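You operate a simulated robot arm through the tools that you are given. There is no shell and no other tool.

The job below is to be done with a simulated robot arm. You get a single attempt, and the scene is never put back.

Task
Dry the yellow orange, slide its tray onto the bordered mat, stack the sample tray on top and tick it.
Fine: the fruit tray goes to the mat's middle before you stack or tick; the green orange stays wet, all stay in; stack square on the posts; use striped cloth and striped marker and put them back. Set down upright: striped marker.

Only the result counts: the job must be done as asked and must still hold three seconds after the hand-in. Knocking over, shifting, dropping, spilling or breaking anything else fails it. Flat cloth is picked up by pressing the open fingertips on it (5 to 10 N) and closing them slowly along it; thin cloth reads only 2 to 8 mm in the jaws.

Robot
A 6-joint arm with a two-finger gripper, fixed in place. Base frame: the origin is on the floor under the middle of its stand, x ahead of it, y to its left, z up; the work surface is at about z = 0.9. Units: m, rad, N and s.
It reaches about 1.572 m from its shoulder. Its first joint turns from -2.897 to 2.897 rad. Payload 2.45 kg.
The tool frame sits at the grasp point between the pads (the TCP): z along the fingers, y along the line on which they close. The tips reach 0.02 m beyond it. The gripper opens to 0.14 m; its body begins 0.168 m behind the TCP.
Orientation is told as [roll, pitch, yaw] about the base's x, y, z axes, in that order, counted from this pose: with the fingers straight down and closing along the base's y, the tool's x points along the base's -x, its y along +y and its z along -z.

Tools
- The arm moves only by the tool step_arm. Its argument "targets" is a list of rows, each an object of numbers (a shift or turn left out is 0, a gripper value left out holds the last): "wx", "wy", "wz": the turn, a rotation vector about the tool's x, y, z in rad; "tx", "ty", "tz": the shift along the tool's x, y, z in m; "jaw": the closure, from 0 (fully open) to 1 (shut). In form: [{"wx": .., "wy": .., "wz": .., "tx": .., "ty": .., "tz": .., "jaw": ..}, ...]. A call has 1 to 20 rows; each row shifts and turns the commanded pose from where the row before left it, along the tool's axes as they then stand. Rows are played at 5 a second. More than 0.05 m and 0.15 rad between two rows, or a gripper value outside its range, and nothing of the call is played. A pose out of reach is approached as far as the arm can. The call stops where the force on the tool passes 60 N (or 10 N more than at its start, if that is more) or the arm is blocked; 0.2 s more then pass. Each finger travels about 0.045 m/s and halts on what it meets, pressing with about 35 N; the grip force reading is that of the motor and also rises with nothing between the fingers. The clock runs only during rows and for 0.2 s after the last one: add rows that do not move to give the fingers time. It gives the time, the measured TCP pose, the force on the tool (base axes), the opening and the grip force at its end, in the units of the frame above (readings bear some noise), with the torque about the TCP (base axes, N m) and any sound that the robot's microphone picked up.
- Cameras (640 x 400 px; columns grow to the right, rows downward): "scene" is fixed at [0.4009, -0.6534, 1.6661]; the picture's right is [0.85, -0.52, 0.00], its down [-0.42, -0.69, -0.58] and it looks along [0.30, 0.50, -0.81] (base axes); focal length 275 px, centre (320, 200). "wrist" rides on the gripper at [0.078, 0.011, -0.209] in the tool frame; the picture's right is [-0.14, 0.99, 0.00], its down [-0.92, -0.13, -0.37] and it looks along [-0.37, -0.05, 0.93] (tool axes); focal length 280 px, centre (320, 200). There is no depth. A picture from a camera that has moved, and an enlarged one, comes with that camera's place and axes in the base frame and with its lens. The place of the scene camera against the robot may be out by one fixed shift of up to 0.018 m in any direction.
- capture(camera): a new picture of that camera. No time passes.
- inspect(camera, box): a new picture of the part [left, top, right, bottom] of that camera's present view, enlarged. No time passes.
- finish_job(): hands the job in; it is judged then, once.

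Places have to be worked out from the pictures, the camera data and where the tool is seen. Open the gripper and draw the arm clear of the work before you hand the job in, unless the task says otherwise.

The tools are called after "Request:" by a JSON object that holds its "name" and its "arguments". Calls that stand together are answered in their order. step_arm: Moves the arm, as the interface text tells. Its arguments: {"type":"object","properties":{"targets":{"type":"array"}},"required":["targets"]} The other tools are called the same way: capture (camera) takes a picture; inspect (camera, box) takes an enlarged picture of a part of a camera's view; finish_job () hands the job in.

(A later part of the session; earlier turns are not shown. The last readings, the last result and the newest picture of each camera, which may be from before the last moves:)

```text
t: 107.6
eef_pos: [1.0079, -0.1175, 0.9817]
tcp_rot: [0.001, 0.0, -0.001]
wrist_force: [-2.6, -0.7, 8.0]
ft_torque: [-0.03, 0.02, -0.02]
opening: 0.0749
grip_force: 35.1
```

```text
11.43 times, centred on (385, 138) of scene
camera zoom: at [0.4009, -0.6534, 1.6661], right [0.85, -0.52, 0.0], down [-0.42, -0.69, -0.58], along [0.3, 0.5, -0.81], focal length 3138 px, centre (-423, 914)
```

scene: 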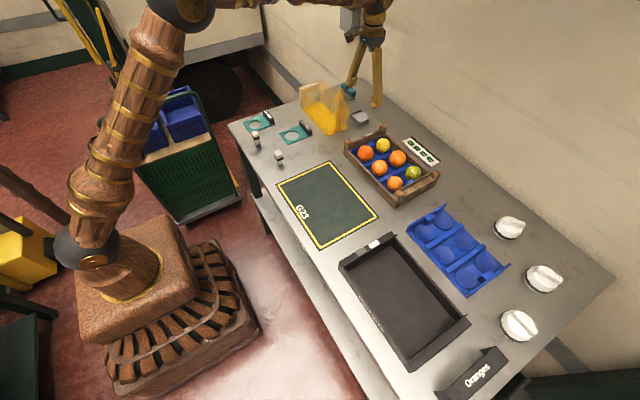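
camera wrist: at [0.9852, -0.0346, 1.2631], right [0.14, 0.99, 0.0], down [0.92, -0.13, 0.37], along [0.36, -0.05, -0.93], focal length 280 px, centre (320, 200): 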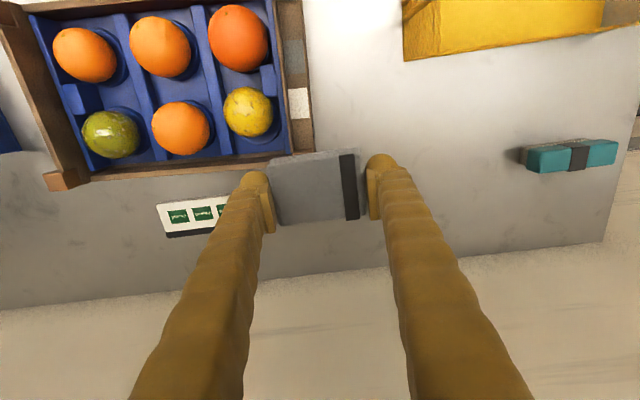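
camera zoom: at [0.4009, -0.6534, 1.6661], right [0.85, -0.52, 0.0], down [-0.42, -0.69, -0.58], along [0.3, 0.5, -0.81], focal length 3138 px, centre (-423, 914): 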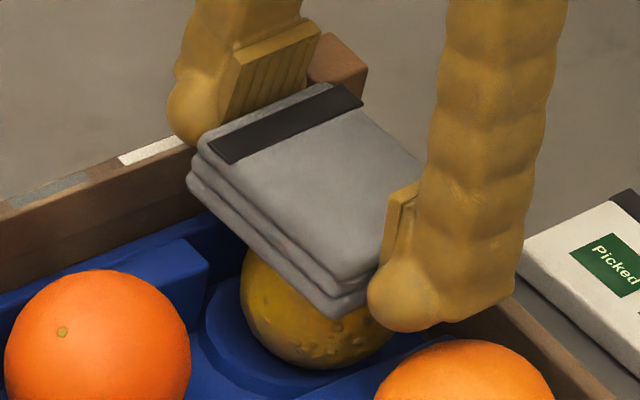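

The droplets look almost gone. I'll lift aside and check closely.

Request:
{"name": "step_arm", "arguments": {"targets": [{"tz": -0.03}, {"tz": -0.042}, {"tx": -0.03, "ty": 0.035}, {"tx": -0.03, "ty": 0.035}, {}]}}

Request:
{"name": "inspect", "arguments": {"camera": "wrist", "box": [215, 75, 295, 145]}}

Request:
{"name": "inspect", "arguments": {"camera": "scene", "box": [365, 120, 405, 155]}}

```text
t: 108.8
eef_pos: [1.0662, -0.0469, 1.0516]
tcp_rot: [0.002, 0.001, 0.0]
wrist_force: [-0.7, 0.2, -0.6]
ft_torque: [0.01, 0.02, 0.0]
opening: 0.0746
grip_force: 34.5
```

```text
5.71 times, centred on (255, 110) of wrist
camera zoom: at [0.9891, -0.0342, 1.2613], right [0.14, 0.99, 0.0], down [0.92, -0.13, 0.37], along [0.37, -0.05, -0.93], focal length 1602 px, centre (691, 714)
```

zoom: 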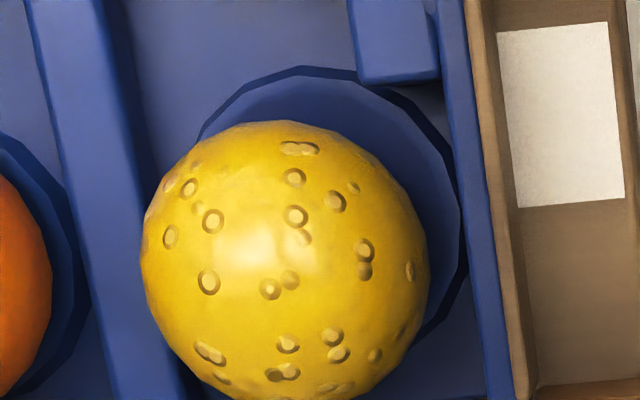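

```text
11.43 times, centred on (385, 138) of scene
camera zoom: at [0.4009, -0.6534, 1.6661], right [0.85, -0.52, 0.0], down [-0.42, -0.69, -0.58], along [0.3, 0.5, -0.81], focal length 3138 px, centre (-423, 914)
```

zoom: 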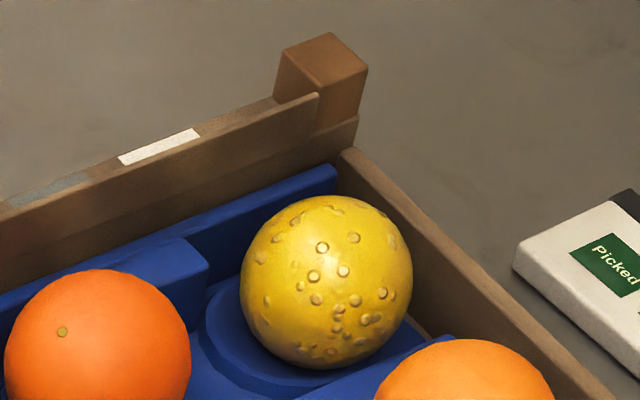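

It is now matte and the droplets are fainter, but still visible. I'll go back and do more strokes.

Request:
{"name": "step_arm", "arguments": {"targets": [{"tx": 0.028, "ty": -0.035}, {"tx": 0.028, "ty": -0.035}, {"tz": 0.035}, {"tz": 0.035}, {"tz": 0.0015}, {}, {}]}}

Request:
{"name": "step_arm", "arguments": {"targets": [{"tz": 0.0005}, {}, {}]}}

```text
t: 110.4
eef_pos: [1.0117, -0.1165, 0.9825]
tcp_rot: [0.0, 0.001, -0.001]
wrist_force: [-0.4, -0.3, -0.3]
ft_torque: [-0.01, -0.01, 0.02]
opening: 0.0747
grip_force: 35.2
```

```text
t: 111.2
eef_pos: [1.0114, -0.1169, 0.9822]
tcp_rot: [0.0, 0.001, 0.001]
wrist_force: [-1.3, 1.2, 0.7]
ft_torque: [0.03, -0.01, -0.03]
opening: 0.0746
grip_force: 34.9
```

Request:
{"name": "step_arm", "arguments": {"targets": [{"tz": 0.0006}, {}, {}]}}

Request:
{"name": "step_arm", "arguments": {"targets": [{"tx": 0.008}, {"tx": 0.008}, {"tx": -0.008}, {"tx": -0.008}, {"tx": -0.008}, {"tx": 0.008}, {"tx": 0.008}, {"tx": 0.008}, {"tx": -0.008}, {"tx": -0.008}, {"tx": -0.008}, {"tx": 0.008}, {"tx": 0.008}, {"tx": 0.008}, {"tx": -0.008}, {"tx": -0.008}, {"tx": -0.008}, {"tx": 0.008}]}}

```text
t: 112.0
eef_pos: [1.0115, -0.1165, 0.9813]
tcp_rot: [0.0, 0.0, 0.0]
wrist_force: [0.4, 0.9, 10.4]
ft_torque: [0.03, -0.05, 0.0]
opening: 0.0747
grip_force: 35.0
```

```text
t: 115.8
eef_pos: [1.0117, -0.1179, 0.9811]
tcp_rot: [0.0, -0.002, 0.002]
wrist_force: [10.6, 0.6, 28.1]
ft_torque: [-0.12, -0.49, 0.06]
opening: 0.0749
grip_force: 35.3
```

The press rose to 28 N, so I'll ease off 1 mm and continue with lighter strokes.

Request:
{"name": "step_arm", "arguments": {"targets": [{"tz": -0.0014}, {}, {}]}}

Request:
{"name": "step_arm", "arguments": {"targets": [{"tx": 0.008}, {"tx": 0.008}, {"tx": -0.008}, {"tx": -0.008}, {"tx": -0.008}, {"tx": 0.008}, {"tx": 0.008}, {"tx": 0.008}, {"tx": -0.008}, {"tx": -0.008}, {"tx": -0.008}, {"tx": 0.008}, {"tx": 0.008}, {"tx": 0.008}, {"tx": -0.008}, {"tx": -0.008}, {"tx": -0.008}, {"tx": 0.008}]}}

Request:
{"name": "inspect", "arguments": {"camera": "scene", "box": [350, 110, 430, 180]}}

```text
t: 116.6
eef_pos: [1.0123, -0.1163, 0.9801]
tcp_rot: [0.001, 0.001, -0.001]
wrist_force: [2.1, -1.1, 12.1]
ft_torque: [-0.05, -0.13, 0.02]
opening: 0.0745
grip_force: 35.5
```

```text
t: 120.4
eef_pos: [1.0124, -0.117, 0.982]
tcp_rot: [-0.001, -0.001, 0.001]
wrist_force: [-0.2, 0.1, -0.3]
ft_torque: [-0.02, 0.01, 0.05]
opening: 0.0748
grip_force: 34.5
```

```text
5.71 times, centred on (390, 145) of scene
camera zoom: at [0.4009, -0.6534, 1.6661], right [0.85, -0.52, 0.0], down [-0.42, -0.69, -0.58], along [0.3, 0.5, -0.81], focal length 1569 px, centre (-80, 514)
```

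zoom: 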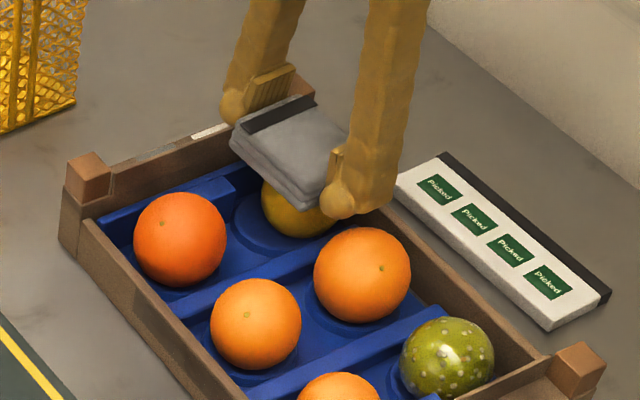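

The orange has moved toward the far wall side of its compartment and contact is lost. I'll lift and check both its dryness and position.

Request:
{"name": "step_arm", "arguments": {"targets": [{"tz": -0.03}, {"tz": -0.042}, {"tx": -0.03, "ty": 0.035}, {"tx": -0.03, "ty": 0.035}, {}]}}

Request:
{"name": "inspect", "arguments": {"camera": "wrist", "box": [205, 75, 305, 145]}}

Request:
{"name": "inspect", "arguments": {"camera": "scene", "box": [365, 120, 405, 155]}}

```text
t: 121.6
eef_pos: [1.0727, -0.0466, 1.0554]
tcp_rot: [-0.001, -0.001, -0.001]
wrist_force: [-0.2, 0.2, 0.1]
ft_torque: [0.02, 0.02, -0.01]
opening: 0.0748
grip_force: 34.6
```

```text
5.71 times, centred on (255, 110) of wrist
camera zoom: at [0.9953, -0.0357, 1.2647], right [0.14, 0.99, 0.0], down [0.92, -0.13, 0.37], along [0.36, -0.05, -0.93], focal length 1602 px, centre (691, 714)
```

zoom: 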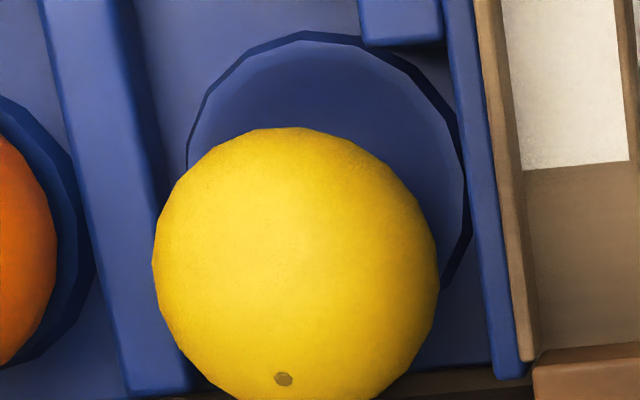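

```text
11.43 times, centred on (385, 138) of scene
camera zoom: at [0.4009, -0.6534, 1.6661], right [0.85, -0.52, 0.0], down [-0.42, -0.69, -0.58], along [0.3, 0.5, -0.81], focal length 3138 px, centre (-423, 914)
```

zoom: 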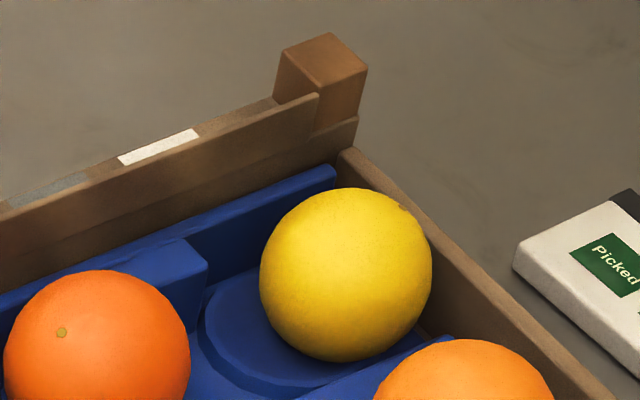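

The yellow orange is now fully dry: no droplets, a matte skin, and its stem visible. It was dragged about 15 mm toward +x out of its cup centre, so I'll gently press and draw it back to its cup.

Request:
{"name": "step_arm", "arguments": {"targets": [{"tx": 0.025, "ty": -0.0355}, {"tx": 0.025, "ty": -0.0355}, {"tz": 0.035}, {"tz": 0.025}, {}, {}]}}

Request:
{"name": "step_arm", "arguments": {"targets": [{"tz": 0.003}, {"tz": 0.002}, {}]}}

Request:
{"name": "step_arm", "arguments": {"targets": [{"tz": 0.0015}, {}, {}]}}

```text
t: 123.0
eef_pos: [1.022, -0.1187, 0.9949]
tcp_rot: [-0.001, -0.001, 0.0]
wrist_force: [0.0, -1.3, -0.9]
ft_torque: [-0.01, 0.02, 0.01]
opening: 0.0752
grip_force: 34.9
```

```text
t: 123.8
eef_pos: [1.0222, -0.1179, 0.9884]
tcp_rot: [0.0, -0.001, -0.001]
wrist_force: [-0.1, -0.1, -0.9]
ft_torque: [-0.01, -0.03, 0.0]
opening: 0.0746
grip_force: 35.3
```

```text
t: 124.6
eef_pos: [1.0222, -0.1181, 0.9875]
tcp_rot: [0.001, 0.001, 0.001]
wrist_force: [0.1, 0.0, -0.7]
ft_torque: [-0.02, -0.01, 0.0]
opening: 0.0744
grip_force: 35.0
```

Request:
{"name": "step_arm", "arguments": {"targets": [{"tz": 0.0015}, {}, {}]}}

Request:
{"name": "step_arm", "arguments": {"targets": [{"tz": 0.001}, {}, {}]}}

Request:
{"name": "step_arm", "arguments": {"targets": [{"tz": 0.001}, {}, {}]}}

```text
t: 125.4
eef_pos: [1.0214, -0.1181, 0.9859]
tcp_rot: [0.0, -0.001, 0.0]
wrist_force: [-0.5, 0.5, 0.1]
ft_torque: [0.0, 0.01, 0.01]
opening: 0.0747
grip_force: 34.8
```

```text
t: 126.2
eef_pos: [1.0204, -0.1188, 0.9849]
tcp_rot: [0.001, 0.0, 0.001]
wrist_force: [0.2, 0.3, -0.6]
ft_torque: [0.0, 0.02, -0.01]
opening: 0.0745
grip_force: 34.9
```

```text
t: 127.0
eef_pos: [1.0202, -0.1187, 0.9839]
tcp_rot: [-0.002, 0.001, 0.0]
wrist_force: [-3.0, 0.0, 7.9]
ft_torque: [0.41, -0.11, 0.15]
opening: 0.0747
grip_force: 35.0
```

The torque shows the +y finger touching the crate's end flange (top about z 0.964), not the orange, so I back off. I'll first return the cloth to its place, then nudge the orange back with closed fingertips.

Request:
{"name": "step_arm", "arguments": {"targets": [{"tz": -0.035}, {"tz": -0.036}, {"tx": -0.0043, "ty": 0.0393}, {"tx": -0.0043, "ty": 0.0393}, {"tx": -0.0043, "ty": 0.0393}, {"tx": -0.0043, "ty": 0.0393}, {"tx": -0.0043, "ty": 0.0393}, {}, {}]}}

Request:
{"name": "capture", "arguments": {"camera": "wrist"}}

Request:
{"name": "inspect", "arguments": {"camera": "scene", "box": [320, 70, 460, 180]}}

```text
t: 129.0
eef_pos: [1.0429, 0.0786, 1.0553]
tcp_rot: [0.0, -0.001, 0.001]
wrist_force: [0.1, 0.1, -0.8]
ft_torque: [0.0, 0.01, -0.01]
opening: 0.0745
grip_force: 35.2
```

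```text
taken
camera wrist: at [0.9652, 0.0906, 1.2637], right [0.14, 0.99, 0.0], down [0.92, -0.13, 0.37], along [0.37, -0.05, -0.93], focal length 280 px, centre (320, 200)
```

wrist: 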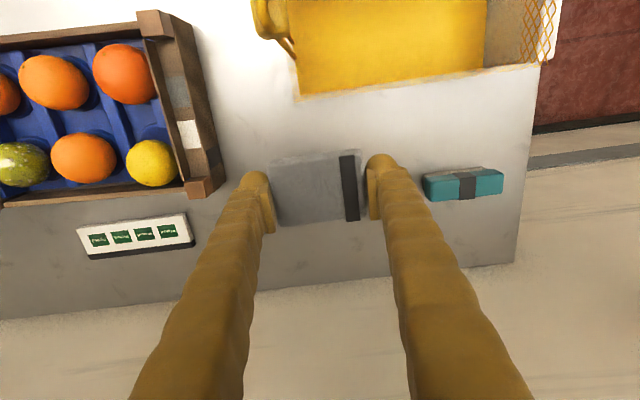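

```text
3.64 times, centred on (390, 125) of scene
camera zoom: at [0.4009, -0.6534, 1.6661], right [0.85, -0.52, 0.0], down [-0.42, -0.69, -0.58], along [0.3, 0.5, -0.81], focal length 999 px, centre (66, 473)
```

zoom: 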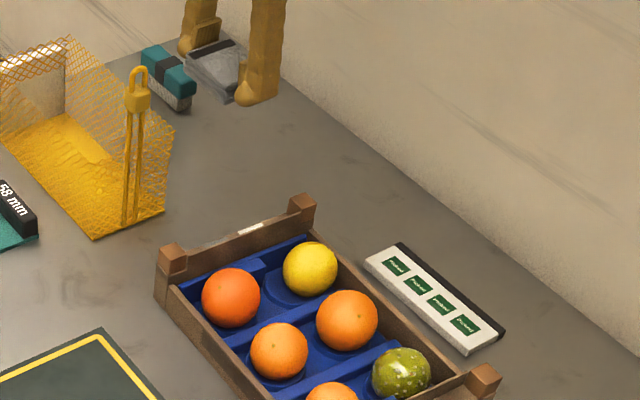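

Above the cloth's home position. I lower to just above the table, then feel for contact.

Request:
{"name": "step_arm", "arguments": {"targets": [{"tz": 0.04}, {"tz": 0.04}, {"tz": 0.03}, {"tz": 0.014}, {}]}}

Request:
{"name": "step_arm", "arguments": {"targets": [{"tz": 0.002}, {"tz": 0.001}, {}]}}

Request:
{"name": "step_arm", "arguments": {"targets": [{"tz": 0.0015}, {}, {}]}}

```text
t: 130.2
eef_pos: [1.0428, 0.0783, 0.9302]
tcp_rot: [-0.001, 0.001, 0.0]
wrist_force: [1.0, -0.2, -1.1]
ft_torque: [0.0, 0.01, 0.01]
opening: 0.0748
grip_force: 34.6
```

```text
t: 131.0
eef_pos: [1.0422, 0.0783, 0.9291]
tcp_rot: [0.001, 0.002, 0.0]
wrist_force: [-0.7, 0.3, -0.8]
ft_torque: [0.0, -0.01, -0.01]
opening: 0.0744
grip_force: 35.0
```

```text
t: 131.8
eef_pos: [1.042, 0.0787, 0.9269]
tcp_rot: [0.001, 0.0, 0.001]
wrist_force: [0.1, -0.6, -0.7]
ft_torque: [0.0, 0.0, 0.01]
opening: 0.0747
grip_force: 35.2
```

Request:
{"name": "step_arm", "arguments": {"targets": [{"tz": 0.0015}, {}, {}]}}

Request:
{"name": "step_arm", "arguments": {"targets": [{"tz": 0.0015}, {}, {}]}}

Request:
{"name": "step_arm", "arguments": {"targets": [{"tz": 0.001}, {}, {}]}}

```text
t: 132.6
eef_pos: [1.043, 0.0771, 0.9247]
tcp_rot: [0.0, 0.0, -0.001]
wrist_force: [0.2, 0.4, 0.4]
ft_torque: [0.03, 0.03, 0.01]
opening: 0.0746
grip_force: 35.3
```

```text
t: 133.4
eef_pos: [1.0431, 0.0806, 0.923]
tcp_rot: [0.0, 0.001, 0.0]
wrist_force: [-0.1, 0.3, -1.0]
ft_torque: [0.02, -0.01, -0.02]
opening: 0.0746
grip_force: 35.2
```

```text
t: 134.2
eef_pos: [1.0424, 0.0788, 0.922]
tcp_rot: [0.001, 0.0, 0.0]
wrist_force: [-0.4, -0.1, -0.5]
ft_torque: [-0.03, -0.03, -0.01]
opening: 0.0746
grip_force: 34.6
```

Request:
{"name": "step_arm", "arguments": {"targets": [{"tz": 0.0008}, {}, {}]}}

Request:
{"name": "inspect", "arguments": {"camera": "scene", "box": [340, 85, 390, 130]}}

```text
t: 135.0
eef_pos: [1.0418, 0.078, 0.9206]
tcp_rot: [0.0, 0.001, 0.001]
wrist_force: [0.8, 2.2, 3.8]
ft_torque: [0.18, 0.01, -0.03]
opening: 0.0746
grip_force: 35.1
```

```text
8.89 times, centred on (365, 108) of scene
camera zoom: at [0.4009, -0.6534, 1.6661], right [0.85, -0.52, 0.0], down [-0.42, -0.69, -0.58], along [0.3, 0.5, -0.81], focal length 2441 px, centre (-80, 1022)
```

zoom: 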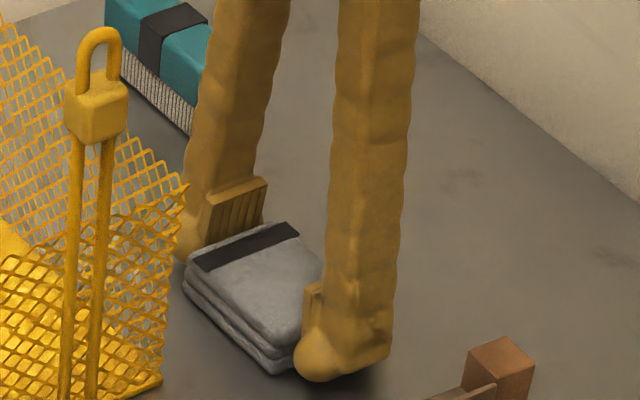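

The cloth is resting on the table (3.8 N). I open the jaws and then rise.

Request:
{"name": "step_arm", "arguments": {"targets": [{"jaw": 0.45}, {"jaw": 0.4}, {"jaw": 0.3}, {"jaw": 0.2}, {}, {"tz": -0.02}, {"tz": -0.04}, {"tz": -0.045}, {"tz": -0.045}, {"tz": -0.045}, {}]}}

Request:
{"name": "capture", "arguments": {"camera": "wrist"}}

Request:
{"name": "inspect", "arguments": {"camera": "wrist", "box": [230, 120, 410, 230]}}

Request:
{"name": "inspect", "arguments": {"camera": "scene", "box": [335, 100, 385, 132]}}

```text
t: 137.4
eef_pos: [1.0406, 0.0806, 1.1173]
tcp_rot: [0.0, -0.001, 0.0]
wrist_force: [-0.1, -0.7, -0.5]
ft_torque: [-0.03, 0.0, 0.0]
opening: 0.1121
grip_force: 0.1
```

```text
taken
camera wrist: at [0.9634, 0.0918, 1.3267], right [0.14, 0.99, 0.0], down [0.92, -0.13, 0.37], along [0.36, -0.05, -0.93], focal length 280 px, centre (320, 200)
```

wrist: 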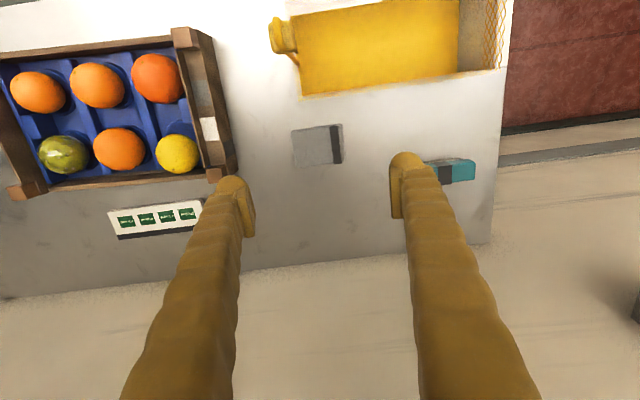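

```text
3.56 times, centred on (320, 175) of wrist
camera zoom: at [0.9634, 0.0918, 1.3267], right [0.14, 0.99, 0.0], down [0.92, -0.13, 0.37], along [0.36, -0.05, -0.93], focal length 997 px, centre (320, 289)
```

zoom: 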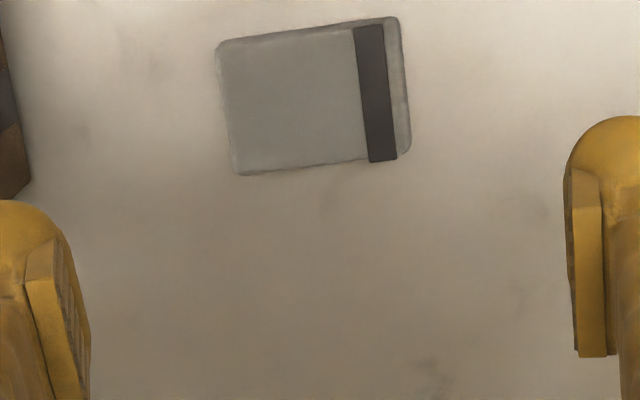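

```text
12.50 times, centred on (360, 116) of scene
camera zoom: at [0.4009, -0.6534, 1.6661], right [0.85, -0.52, 0.0], down [-0.42, -0.69, -0.58], along [0.3, 0.5, -0.81], focal length 3433 px, centre (-180, 1250)
```

zoom: 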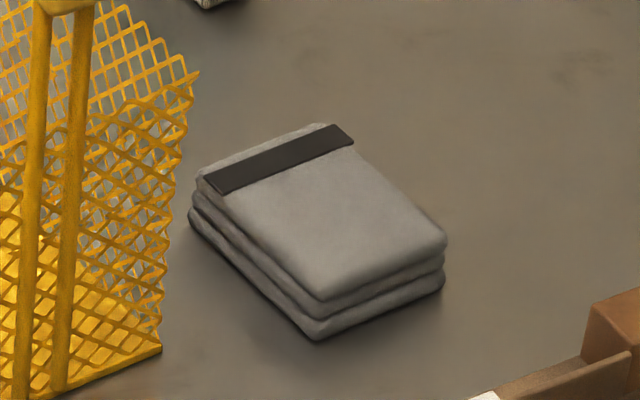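

The cloth is back within about 2 mm of its original spot. Now I'll look closely at the yellow orange's position in its compartment.

Request:
{"name": "inspect", "arguments": {"camera": "wrist", "box": [120, 100, 240, 190]}}

Request:
{"name": "inspect", "arguments": {"camera": "scene", "box": [340, 110, 440, 210]}}

```text
4.44 times, centred on (180, 145) of wrist
camera zoom: at [0.9634, 0.0918, 1.3267], right [0.14, 0.99, 0.0], down [0.92, -0.13, 0.37], along [0.36, -0.05, -0.93], focal length 1246 px, centre (942, 444)
```

zoom: 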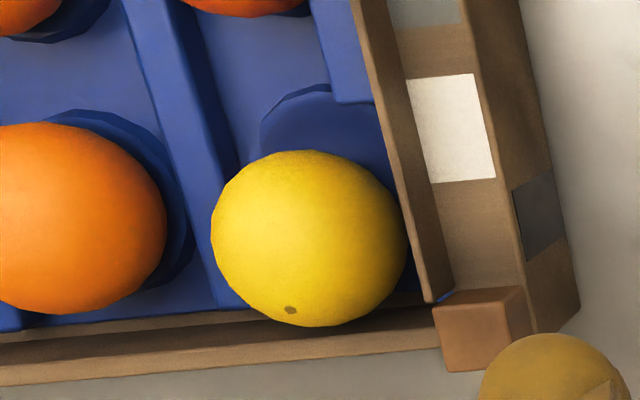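

```text
4.00 times, centred on (390, 160) of scene
camera zoom: at [0.4009, -0.6534, 1.6661], right [0.85, -0.52, 0.0], down [-0.42, -0.69, -0.58], along [0.3, 0.5, -0.81], focal length 1098 px, centre (40, 360)
```

zoom: 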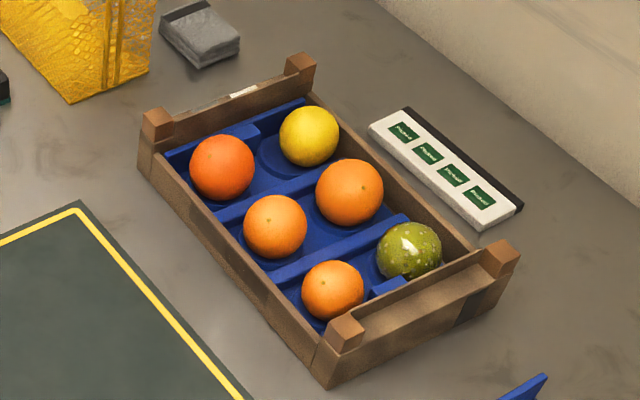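

The yellow orange sits at about (1.022,-0.118) against the far wall, with its cup centre about 17 mm toward -x. I'll close the fingers, come down just beyond its far side above the wall, and nudge it back.

Request:
{"name": "step_arm", "arguments": {"targets": [{"jaw": 1.0}, {"tx": -0.006, "ty": -0.0397}, {"tx": -0.006, "ty": -0.0397}, {"tx": -0.006, "ty": -0.0397}, {"tx": -0.006, "ty": -0.0397}, {"tx": -0.006, "ty": -0.0397}, {}, {"tz": 0.04}, {"tz": 0.04}, {"tz": 0.02}, {}]}}

Request:
{"name": "capture", "arguments": {"camera": "wrist"}}

Request:
{"name": "inspect", "arguments": {"camera": "scene", "box": [350, 90, 450, 170]}}

```text
t: 139.8
eef_pos: [1.0726, -0.1204, 1.0152]
tcp_rot: [0.001, 0.0, -0.001]
wrist_force: [-1.0, -0.4, 0.1]
ft_torque: [-0.01, -0.01, 0.02]
opening: 0.0
grip_force: 29.5
```

```text
taken
camera wrist: at [0.9944, -0.1087, 1.2246], right [0.14, 0.99, 0.0], down [0.92, -0.13, 0.37], along [0.36, -0.05, -0.93], focal length 280 px, centre (320, 200)
```

wrist: 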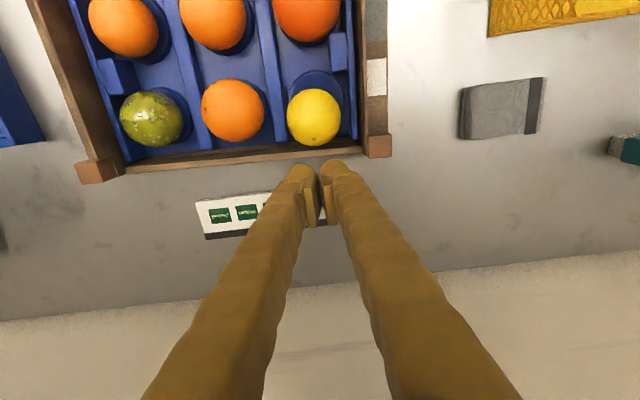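

```text
5.00 times, centred on (400, 130) of scene
camera zoom: at [0.4009, -0.6534, 1.6661], right [0.85, -0.52, 0.0], down [-0.42, -0.69, -0.58], along [0.3, 0.5, -0.81], focal length 1373 px, centre (-80, 550)
```

zoom: 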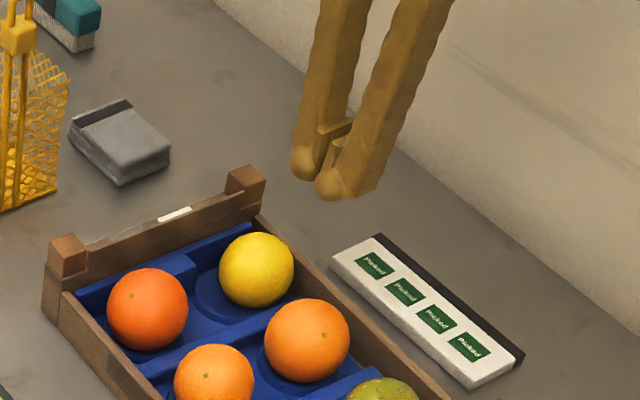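

Fingers are closed with a clear gap to the orange. I descend so the tips are around z≈0.950, above the far wall.

Request:
{"name": "step_arm", "arguments": {"targets": [{"tz": 0.02}, {"tz": 0.015}, {"tz": 0.01}, {}]}}

Request:
{"name": "inspect", "arguments": {"camera": "scene", "box": [360, 110, 430, 160]}}

Request:
{"name": "inspect", "arguments": {"camera": "wrist", "box": [240, 60, 420, 200]}}

```text
t: 140.8
eef_pos: [1.071, -0.1206, 0.9716]
tcp_rot: [-0.001, -0.001, 0.0]
wrist_force: [-0.8, -0.1, 0.3]
ft_torque: [0.01, 0.02, -0.02]
opening: 0.0
grip_force: 29.3
```

```text
8.00 times, centred on (395, 135) of scene
camera zoom: at [0.4009, -0.6534, 1.6661], right [0.85, -0.52, 0.0], down [-0.42, -0.69, -0.58], along [0.3, 0.5, -0.81], focal length 2197 px, centre (-280, 720)
```

zoom: 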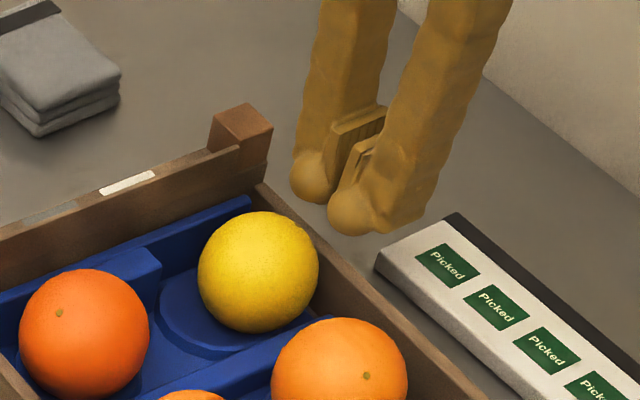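

```text
2.86 times, centred on (330, 130) of wrist
camera zoom: at [0.9939, -0.108, 1.1811], right [0.14, 0.99, 0.0], down [0.92, -0.13, 0.37], along [0.36, -0.05, -0.93], focal length 801 px, centre (291, 400)
```

zoom: 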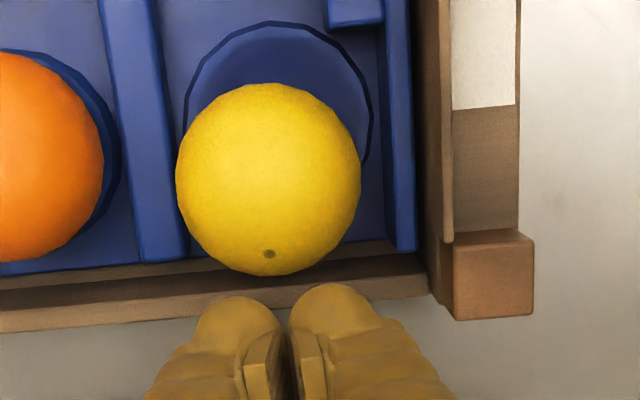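

The tips are right behind the orange and centred on it. I push gently toward -x.

Request:
{"name": "step_arm", "arguments": {"targets": [{"tx": 0.006}, {"tx": 0.005}, {"tx": 0.004}, {"tx": 0.003}, {}]}}

Request:
{"name": "inspect", "arguments": {"camera": "wrist", "box": [240, 60, 420, 200]}}

```text
t: 142.0
eef_pos: [1.0552, -0.1191, 0.9712]
tcp_rot: [-0.001, -0.002, 0.001]
wrist_force: [0.9, -0.4, -0.5]
ft_torque: [-0.01, 0.01, -0.03]
opening: 0.0002
grip_force: 29.2
```

```text
2.86 times, centred on (330, 130) of wrist
camera zoom: at [0.9772, -0.1077, 1.1815], right [0.14, 0.99, 0.0], down [0.92, -0.13, 0.37], along [0.37, -0.05, -0.93], focal length 801 px, centre (291, 400)
```

zoom: 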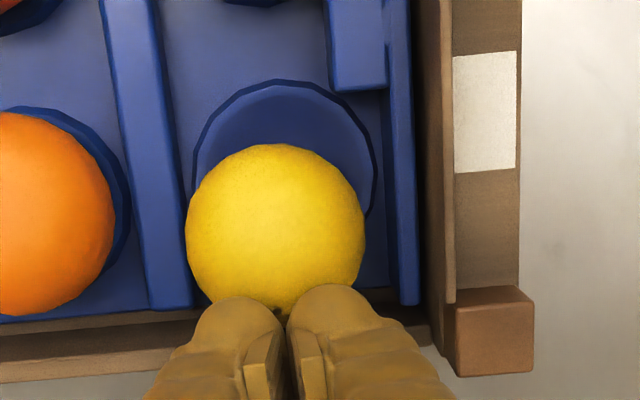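

Just reaching the orange, with no force yet. I continue pushing.

Request:
{"name": "step_arm", "arguments": {"targets": [{"tx": 0.004}, {"tx": 0.004}, {"tx": 0.003}, {"tx": 0.003}, {}]}}

Request:
{"name": "inspect", "arguments": {"camera": "wrist", "box": [240, 60, 420, 200]}}

```text
t: 143.2
eef_pos: [1.0414, -0.1193, 0.9729]
tcp_rot: [0.001, 0.001, -0.001]
wrist_force: [1.5, 0.3, 2.2]
ft_torque: [0.04, -0.03, 0.0]
opening: 0.0058
grip_force: 29.6
```

```text
2.86 times, centred on (330, 130) of wrist
camera zoom: at [0.9635, -0.1082, 1.1819], right [0.14, 0.99, 0.0], down [0.92, -0.13, 0.37], along [0.37, -0.05, -0.93], focal length 801 px, centre (291, 400)
```

zoom: 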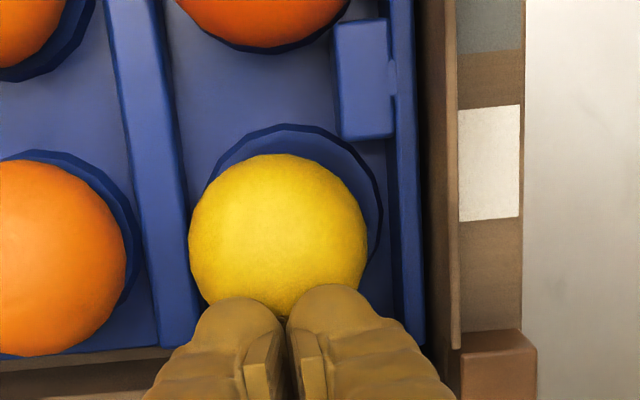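

The orange is moving back; about 5 mm more centres it in its cup.

Request:
{"name": "step_arm", "arguments": {"targets": [{"tx": 0.003}, {"tx": 0.002}, {}]}}

Request:
{"name": "inspect", "arguments": {"camera": "wrist", "box": [240, 60, 420, 200]}}

```text
t: 144.0
eef_pos: [1.0356, -0.12, 0.9711]
tcp_rot: [0.0, 0.0, -0.001]
wrist_force: [0.7, -0.9, 2.5]
ft_torque: [0.03, 0.06, -0.03]
opening: 0.0062
grip_force: 29.1
```

```text
2.86 times, centred on (330, 130) of wrist
camera zoom: at [0.9585, -0.1075, 1.1813], right [0.14, 0.99, 0.0], down [0.92, -0.13, 0.37], along [0.36, -0.05, -0.93], focal length 801 px, centre (291, 400)
```

zoom: 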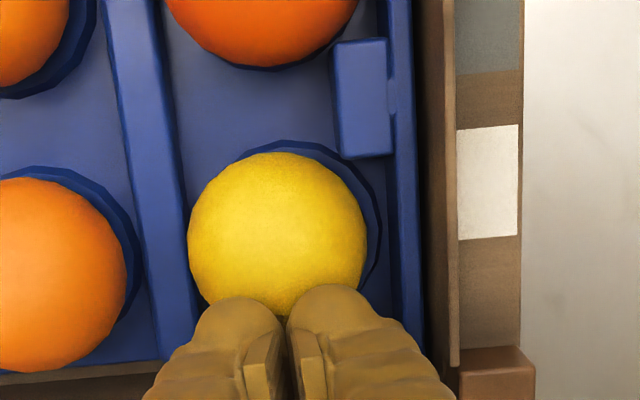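

The orange is back in its cup. I retreat toward +x and up, then take an overhead measurement of the crate's current pose.

Request:
{"name": "step_arm", "arguments": {"targets": [{"tx": -0.006}, {"tx": -0.012}, {"tx": -0.012}, {"tz": -0.045}, {"tz": -0.045}, {"tz": -0.045}, {"tx": 0.038, "tz": -0.025}, {"tx": 0.038, "tz": -0.025}, {"tx": 0.038, "tz": -0.025}, {"tx": 0.038, "tz": -0.025}, {"tx": 0.038, "tz": -0.025}, {"tx": 0.038, "tz": -0.025}, {"tx": 0.038, "ty": -0.02, "tz": -0.02}, {"ty": -0.04}, {}, {}]}}

Request:
{"name": "capture", "arguments": {"camera": "wrist"}}

```text
t: 147.4
eef_pos: [0.7993, -0.1794, 1.273]
tcp_rot: [-0.001, -0.001, -0.001]
wrist_force: [-0.6, 0.4, 0.0]
ft_torque: [0.01, 0.01, 0.0]
opening: 0.0003
grip_force: 30.0
```

```text
taken
camera wrist: at [0.7218, -0.1681, 1.4834], right [0.14, 0.99, 0.0], down [0.92, -0.13, 0.37], along [0.37, -0.05, -0.93], focal length 280 px, centre (320, 200)
```

wrist: 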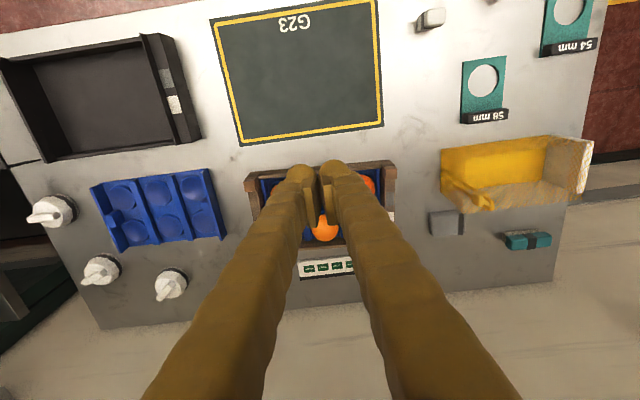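

Request:
{"name": "step_arm", "arguments": {"targets": [{"jaw": 0.0}, {}, {}, {}, {}, {}, {}, {}]}}

Request:
{"name": "inspect", "arguments": {"camera": "wrist", "box": [230, 150, 410, 260]}}

```text
t: 149.2
eef_pos: [0.7994, -0.1798, 1.274]
tcp_rot: [0.001, -0.001, -0.001]
wrist_force: [-0.6, 1.1, -0.7]
ft_torque: [0.03, -0.02, 0.0]
opening: 0.1399
grip_force: 0.1
```

```text
3.56 times, centred on (320, 205) of wrist
camera zoom: at [0.7219, -0.168, 1.4833], right [0.14, 0.99, 0.0], down [0.92, -0.13, 0.37], along [0.36, -0.05, -0.93], focal length 997 px, centre (320, 182)
```

zoom: 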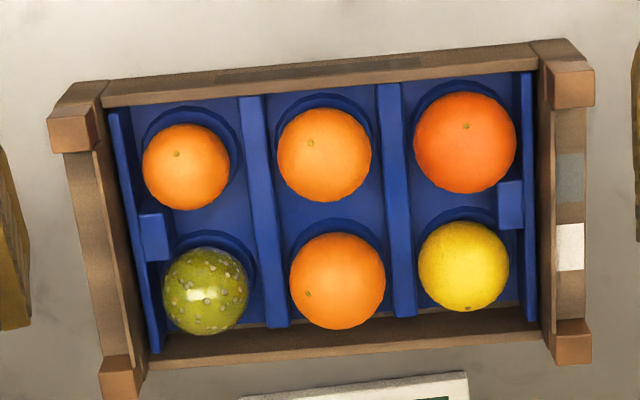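

The crate is now centred near (0.967,-0.196) with a yaw of about -0.047 rad. The mat centre is (0.699,-0.199). Pushing its far wall with both open fingertips will square it up, so I'll move behind it in the gap before the "Picked" strip.

Request:
{"name": "step_arm", "arguments": {"targets": [{"tx": -0.0415, "ty": -0.0023, "tz": 0.0177}, {"tx": -0.0415, "ty": -0.0023, "tz": 0.0177}, {"tx": -0.0415, "ty": -0.0023, "tz": 0.0177}, {"tx": -0.0415, "ty": -0.0023, "tz": 0.0177}, {"tx": -0.0415, "ty": -0.0023, "tz": 0.0177}, {"tx": -0.0415, "ty": -0.0023, "tz": 0.0177}, {"tx": -0.0415, "ty": -0.0023, "tz": 0.0177}, {}, {"tz": 0.045}, {"tz": 0.045}, {}]}}

Request:
{"name": "capture", "arguments": {"camera": "wrist"}}

Request:
{"name": "inspect", "arguments": {"camera": "scene", "box": [370, 90, 480, 200]}}

```text
t: 151.6
eef_pos: [1.091, -0.1952, 1.0602]
tcp_rot: [0.0, 0.0, 0.0]
wrist_force: [-0.2, 0.3, -0.3]
ft_torque: [-0.01, -0.02, 0.02]
opening: 0.1403
grip_force: 0.0
```

```text
taken
camera wrist: at [1.0129, -0.1824, 1.27], right [0.14, 0.99, 0.0], down [0.92, -0.13, 0.37], along [0.37, -0.05, -0.93], focal length 280 px, centre (320, 200)
```

wrist: 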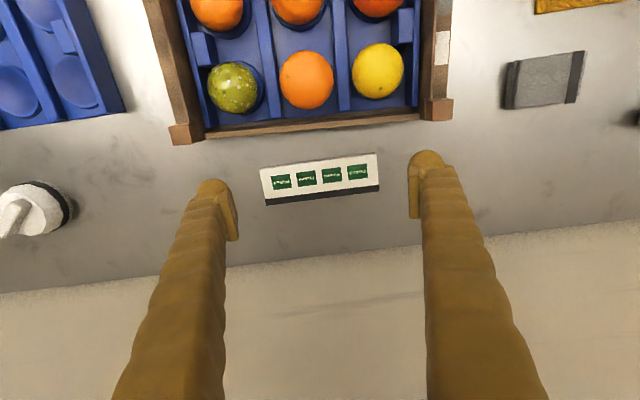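

```text
3.64 times, centred on (425, 145) of scene
camera zoom: at [0.4009, -0.6534, 1.6661], right [0.85, -0.52, 0.0], down [-0.42, -0.69, -0.58], along [0.3, 0.5, -0.81], focal length 999 px, centre (-62, 400)
```

zoom: 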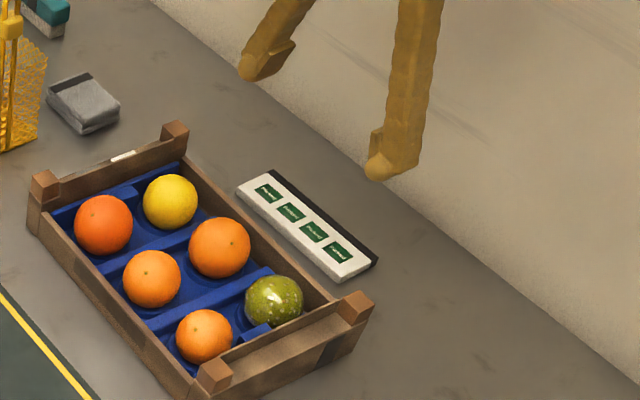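

The fingers nearly straddle the strip lengthwise and there is free space between crate and strip. I descend in two stages, checking the force.

Request:
{"name": "step_arm", "arguments": {"targets": [{"tz": 0.04}, {"tz": 0.04}, {"tz": 0.025}, {}]}}

Request:
{"name": "capture", "arguments": {"camera": "wrist"}}

Request:
{"name": "inspect", "arguments": {"camera": "scene", "box": [375, 100, 475, 190]}}

```text
t: 152.6
eef_pos: [1.0911, -0.1932, 0.9565]
tcp_rot: [0.0, -0.002, 0.0]
wrist_force: [0.2, 0.1, -0.3]
ft_torque: [-0.01, 0.0, 0.01]
opening: 0.1398
grip_force: 0.1
```

```text
taken
camera wrist: at [1.0128, -0.1816, 1.1654], right [0.14, 0.99, 0.0], down [0.92, -0.13, 0.37], along [0.36, -0.05, -0.93], focal length 280 px, centre (320, 200)
```

wrist: 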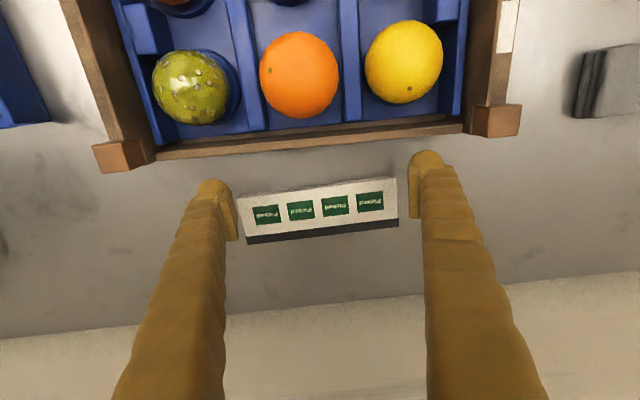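

```text
4.44 times, centred on (425, 145) of scene
camera zoom: at [0.4009, -0.6534, 1.6661], right [0.85, -0.52, 0.0], down [-0.42, -0.69, -0.58], along [0.3, 0.5, -0.81], focal length 1220 px, centre (-147, 444)
```

zoom: 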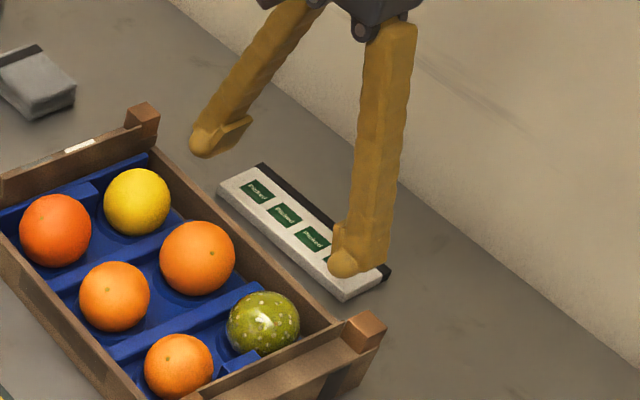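

Clearances look fine: the ball tips come down in the gap at x≈1.085, while the strip starts at 1.10. I go down to push height.

Request:
{"name": "step_arm", "arguments": {"targets": [{"tx": 0.001, "tz": 0.015}, {"tx": 0.001, "tz": 0.01}, {"tz": 0.004}, {}]}}

Request:
{"name": "capture", "arguments": {"camera": "wrist"}}

Request:
{"name": "inspect", "arguments": {"camera": "scene", "box": [375, 100, 475, 190]}}

```text
t: 153.6
eef_pos: [1.0876, -0.1957, 0.9286]
tcp_rot: [0.001, 0.0, 0.0]
wrist_force: [0.9, -0.2, 0.4]
ft_torque: [0.01, 0.0, 0.03]
opening: 0.14
grip_force: 0.0
```

```text
taken
camera wrist: at [1.0102, -0.1841, 1.138], right [0.14, 0.99, 0.0], down [0.92, -0.13, 0.37], along [0.37, -0.05, -0.93], focal length 280 px, centre (320, 200)
```

wrist: 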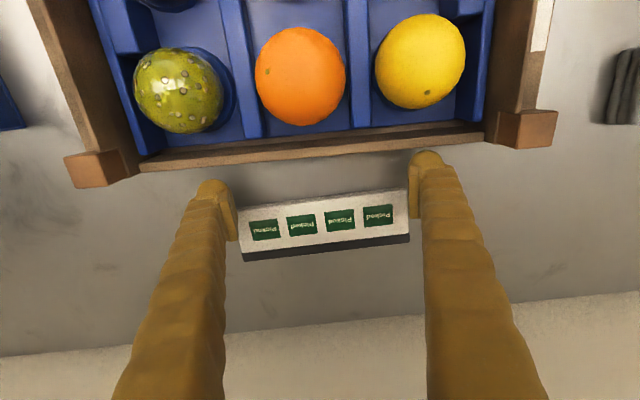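

```text
4.44 times, centred on (425, 145) of scene
camera zoom: at [0.4009, -0.6534, 1.6661], right [0.85, -0.52, 0.0], down [-0.42, -0.69, -0.58], along [0.3, 0.5, -0.81], focal length 1220 px, centre (-147, 444)
```

zoom: 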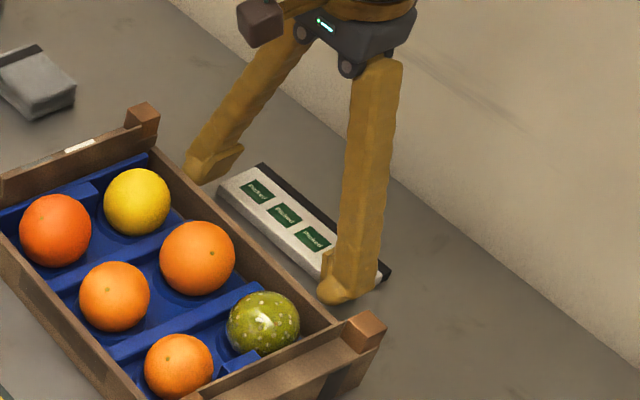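

The tips are safely in the gap with no contact. I start pushing toward -x slowly to make contact and square the crate.

Request:
{"name": "step_arm", "arguments": {"targets": [{"tx": 0.005}, {"tx": 0.005}, {"tx": 0.005}, {"tx": 0.005}, {}]}}

Request:
{"name": "capture", "arguments": {"camera": "wrist"}}

Request:
{"name": "inspect", "arguments": {"camera": "scene", "box": [340, 100, 475, 220]}}

```text
t: 154.8
eef_pos: [1.0689, -0.196, 0.9302]
tcp_rot: [0.002, 0.0, 0.0]
wrist_force: [3.2, 0.2, 1.7]
ft_torque: [0.08, -0.01, -0.19]
opening: 0.1398
grip_force: 0.1
```

```text
taken
camera wrist: at [0.9903, -0.1838, 1.1388], right [0.14, 0.99, 0.0], down [0.92, -0.13, 0.37], along [0.37, -0.05, -0.93], focal length 280 px, centre (320, 200)
```

wrist: 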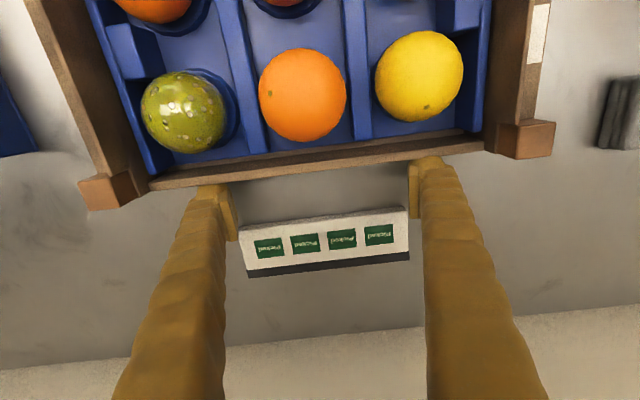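

```text
3.33 times, centred on (408, 160) of scene
camera zoom: at [0.4009, -0.6534, 1.6661], right [0.85, -0.52, 0.0], down [-0.42, -0.69, -0.58], along [0.3, 0.5, -0.81], focal length 915 px, centre (28, 333)
```

zoom: 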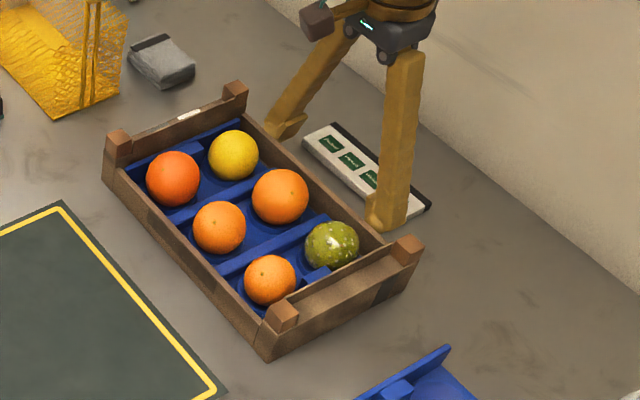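

The +y finger touched first (3 N), as expected, and the crate slides easily. I keep pushing in moderate steps while it squares up.

Request:
{"name": "step_arm", "arguments": {"targets": [{"tx": 0.008}, {"tx": 0.008}, {"tx": 0.008}, {"tx": 0.008}, {"tx": 0.008}, {"tx": 0.008}, {}]}}

Request:
{"name": "inspect", "arguments": {"camera": "scene", "box": [300, 90, 480, 240]}}

```text
t: 156.4
eef_pos: [1.0201, -0.1968, 0.9284]
tcp_rot: [0.0, 0.0, 0.001]
wrist_force: [2.0, -0.6, -0.8]
ft_torque: [0.03, -0.02, 0.02]
opening: 0.1399
grip_force: 0.1
```

```text
2.67 times, centred on (390, 165) of scene
camera zoom: at [0.4009, -0.6534, 1.6661], right [0.85, -0.52, 0.0], down [-0.42, -0.69, -0.58], along [0.3, 0.5, -0.81], focal length 732 px, centre (133, 293)
```

zoom: 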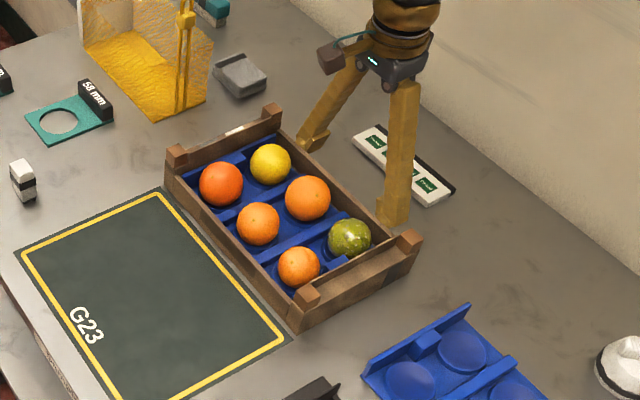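

The crate is aligned and has reached the mat's far edge. I continue pushing.

Request:
{"name": "step_arm", "arguments": {"targets": [{"tx": 0.009}, {"tx": 0.009}, {"tx": 0.009}, {"tx": 0.009}, {"tx": 0.009}, {"tx": 0.009}, {}]}}

Request:
{"name": "inspect", "arguments": {"camera": "scene", "box": [270, 100, 450, 250]}}

```text
t: 158.0
eef_pos: [0.964, -0.1965, 0.9279]
tcp_rot: [-0.001, -0.001, 0.0]
wrist_force: [2.8, -0.4, 0.6]
ft_torque: [-0.01, 0.02, -0.05]
opening: 0.1399
grip_force: 0.0
```

```text
2.67 times, centred on (360, 175) of scene
camera zoom: at [0.4009, -0.6534, 1.6661], right [0.85, -0.52, 0.0], down [-0.42, -0.69, -0.58], along [0.3, 0.5, -0.81], focal length 732 px, centre (213, 267)
```

zoom: 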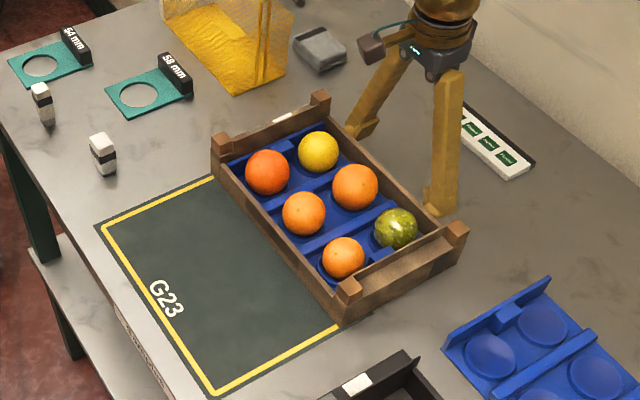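

It slides smoothly onto the mat. I continue to a little short of the final position and then measure.

Request:
{"name": "step_arm", "arguments": {"targets": [{"tx": 0.009}, {"tx": 0.009}, {"tx": 0.009}, {"tx": 0.009}, {"tx": 0.009}, {"tx": 0.009}, {"tx": 0.009}, {"tx": 0.009}, {"tx": 0.009}, {"tx": 0.009}, {"tx": 0.009}, {"tx": 0.009}, {"tx": 0.007}, {"tx": 0.005}, {}]}}

Request:
{"name": "capture", "arguments": {"camera": "scene"}}

Request:
{"name": "capture", "arguments": {"camera": "wrist"}}

```text
t: 161.2
eef_pos: [0.8464, -0.1953, 0.9294]
tcp_rot: [0.0, 0.001, 0.0]
wrist_force: [1.8, 0.6, 1.1]
ft_torque: [-0.01, -0.01, 0.03]
opening: 0.1402
grip_force: 0.1
```

```text
taken
```

scene: 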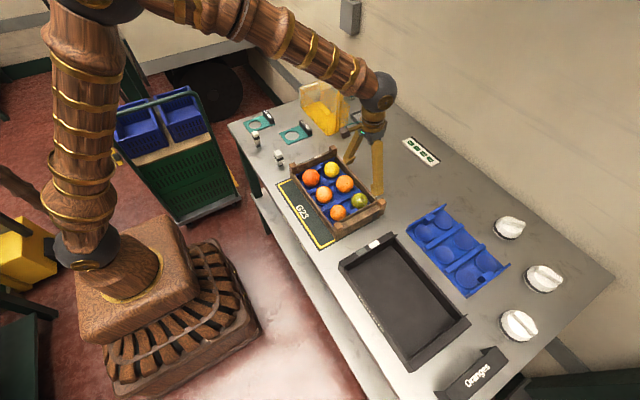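

```text
taken
camera wrist: at [0.7688, -0.1835, 1.1385], right [0.14, 0.99, 0.0], down [0.92, -0.13, 0.37], along [0.37, -0.05, -0.93], focal length 280 px, centre (320, 200)
```

wrist: 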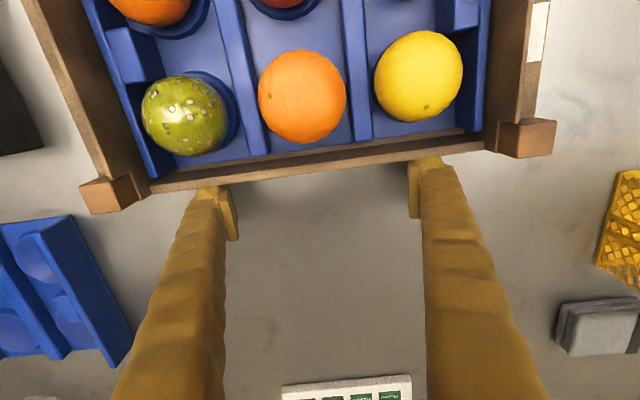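

Request:
{"name": "inspect", "arguments": {"camera": "scene", "box": [265, 140, 395, 255]}}

```text
3.48 times, centred on (330, 198) of scene
camera zoom: at [0.4009, -0.6534, 1.6661], right [0.85, -0.52, 0.0], down [-0.42, -0.69, -0.58], along [0.3, 0.5, -0.81], focal length 955 px, centre (285, 209)
```

zoom: 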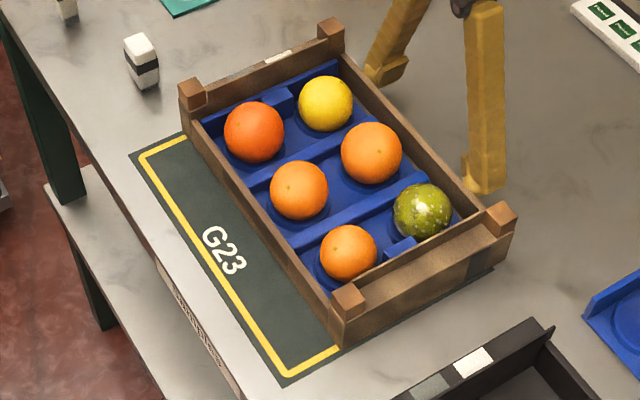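

The crate is square to the mat. The near gap is about 63 mm and should be about 21 mm, so about 42 mm remain. I push 36 mm and measure again.

Request:
{"name": "step_arm", "arguments": {"targets": [{"tx": 0.008}, {"tx": 0.008}, {"tx": 0.008}, {"tx": 0.007}, {"tx": 0.005}, {}]}}

Request:
{"name": "inspect", "arguments": {"camera": "scene", "box": [265, 140, 395, 255]}}

```text
t: 162.6
eef_pos: [0.8104, -0.1969, 0.9291]
tcp_rot: [0.002, 0.0, 0.002]
wrist_force: [3.3, 0.8, 1.2]
ft_torque: [-0.02, 0.02, 0.0]
opening: 0.14
grip_force: 0.0
```

```text
3.48 times, centred on (330, 198) of scene
camera zoom: at [0.4009, -0.6534, 1.6661], right [0.85, -0.52, 0.0], down [-0.42, -0.69, -0.58], along [0.3, 0.5, -0.81], focal length 955 px, centre (285, 209)
```

zoom: 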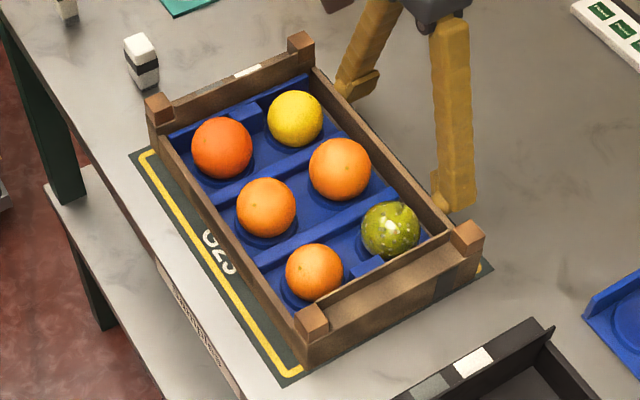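

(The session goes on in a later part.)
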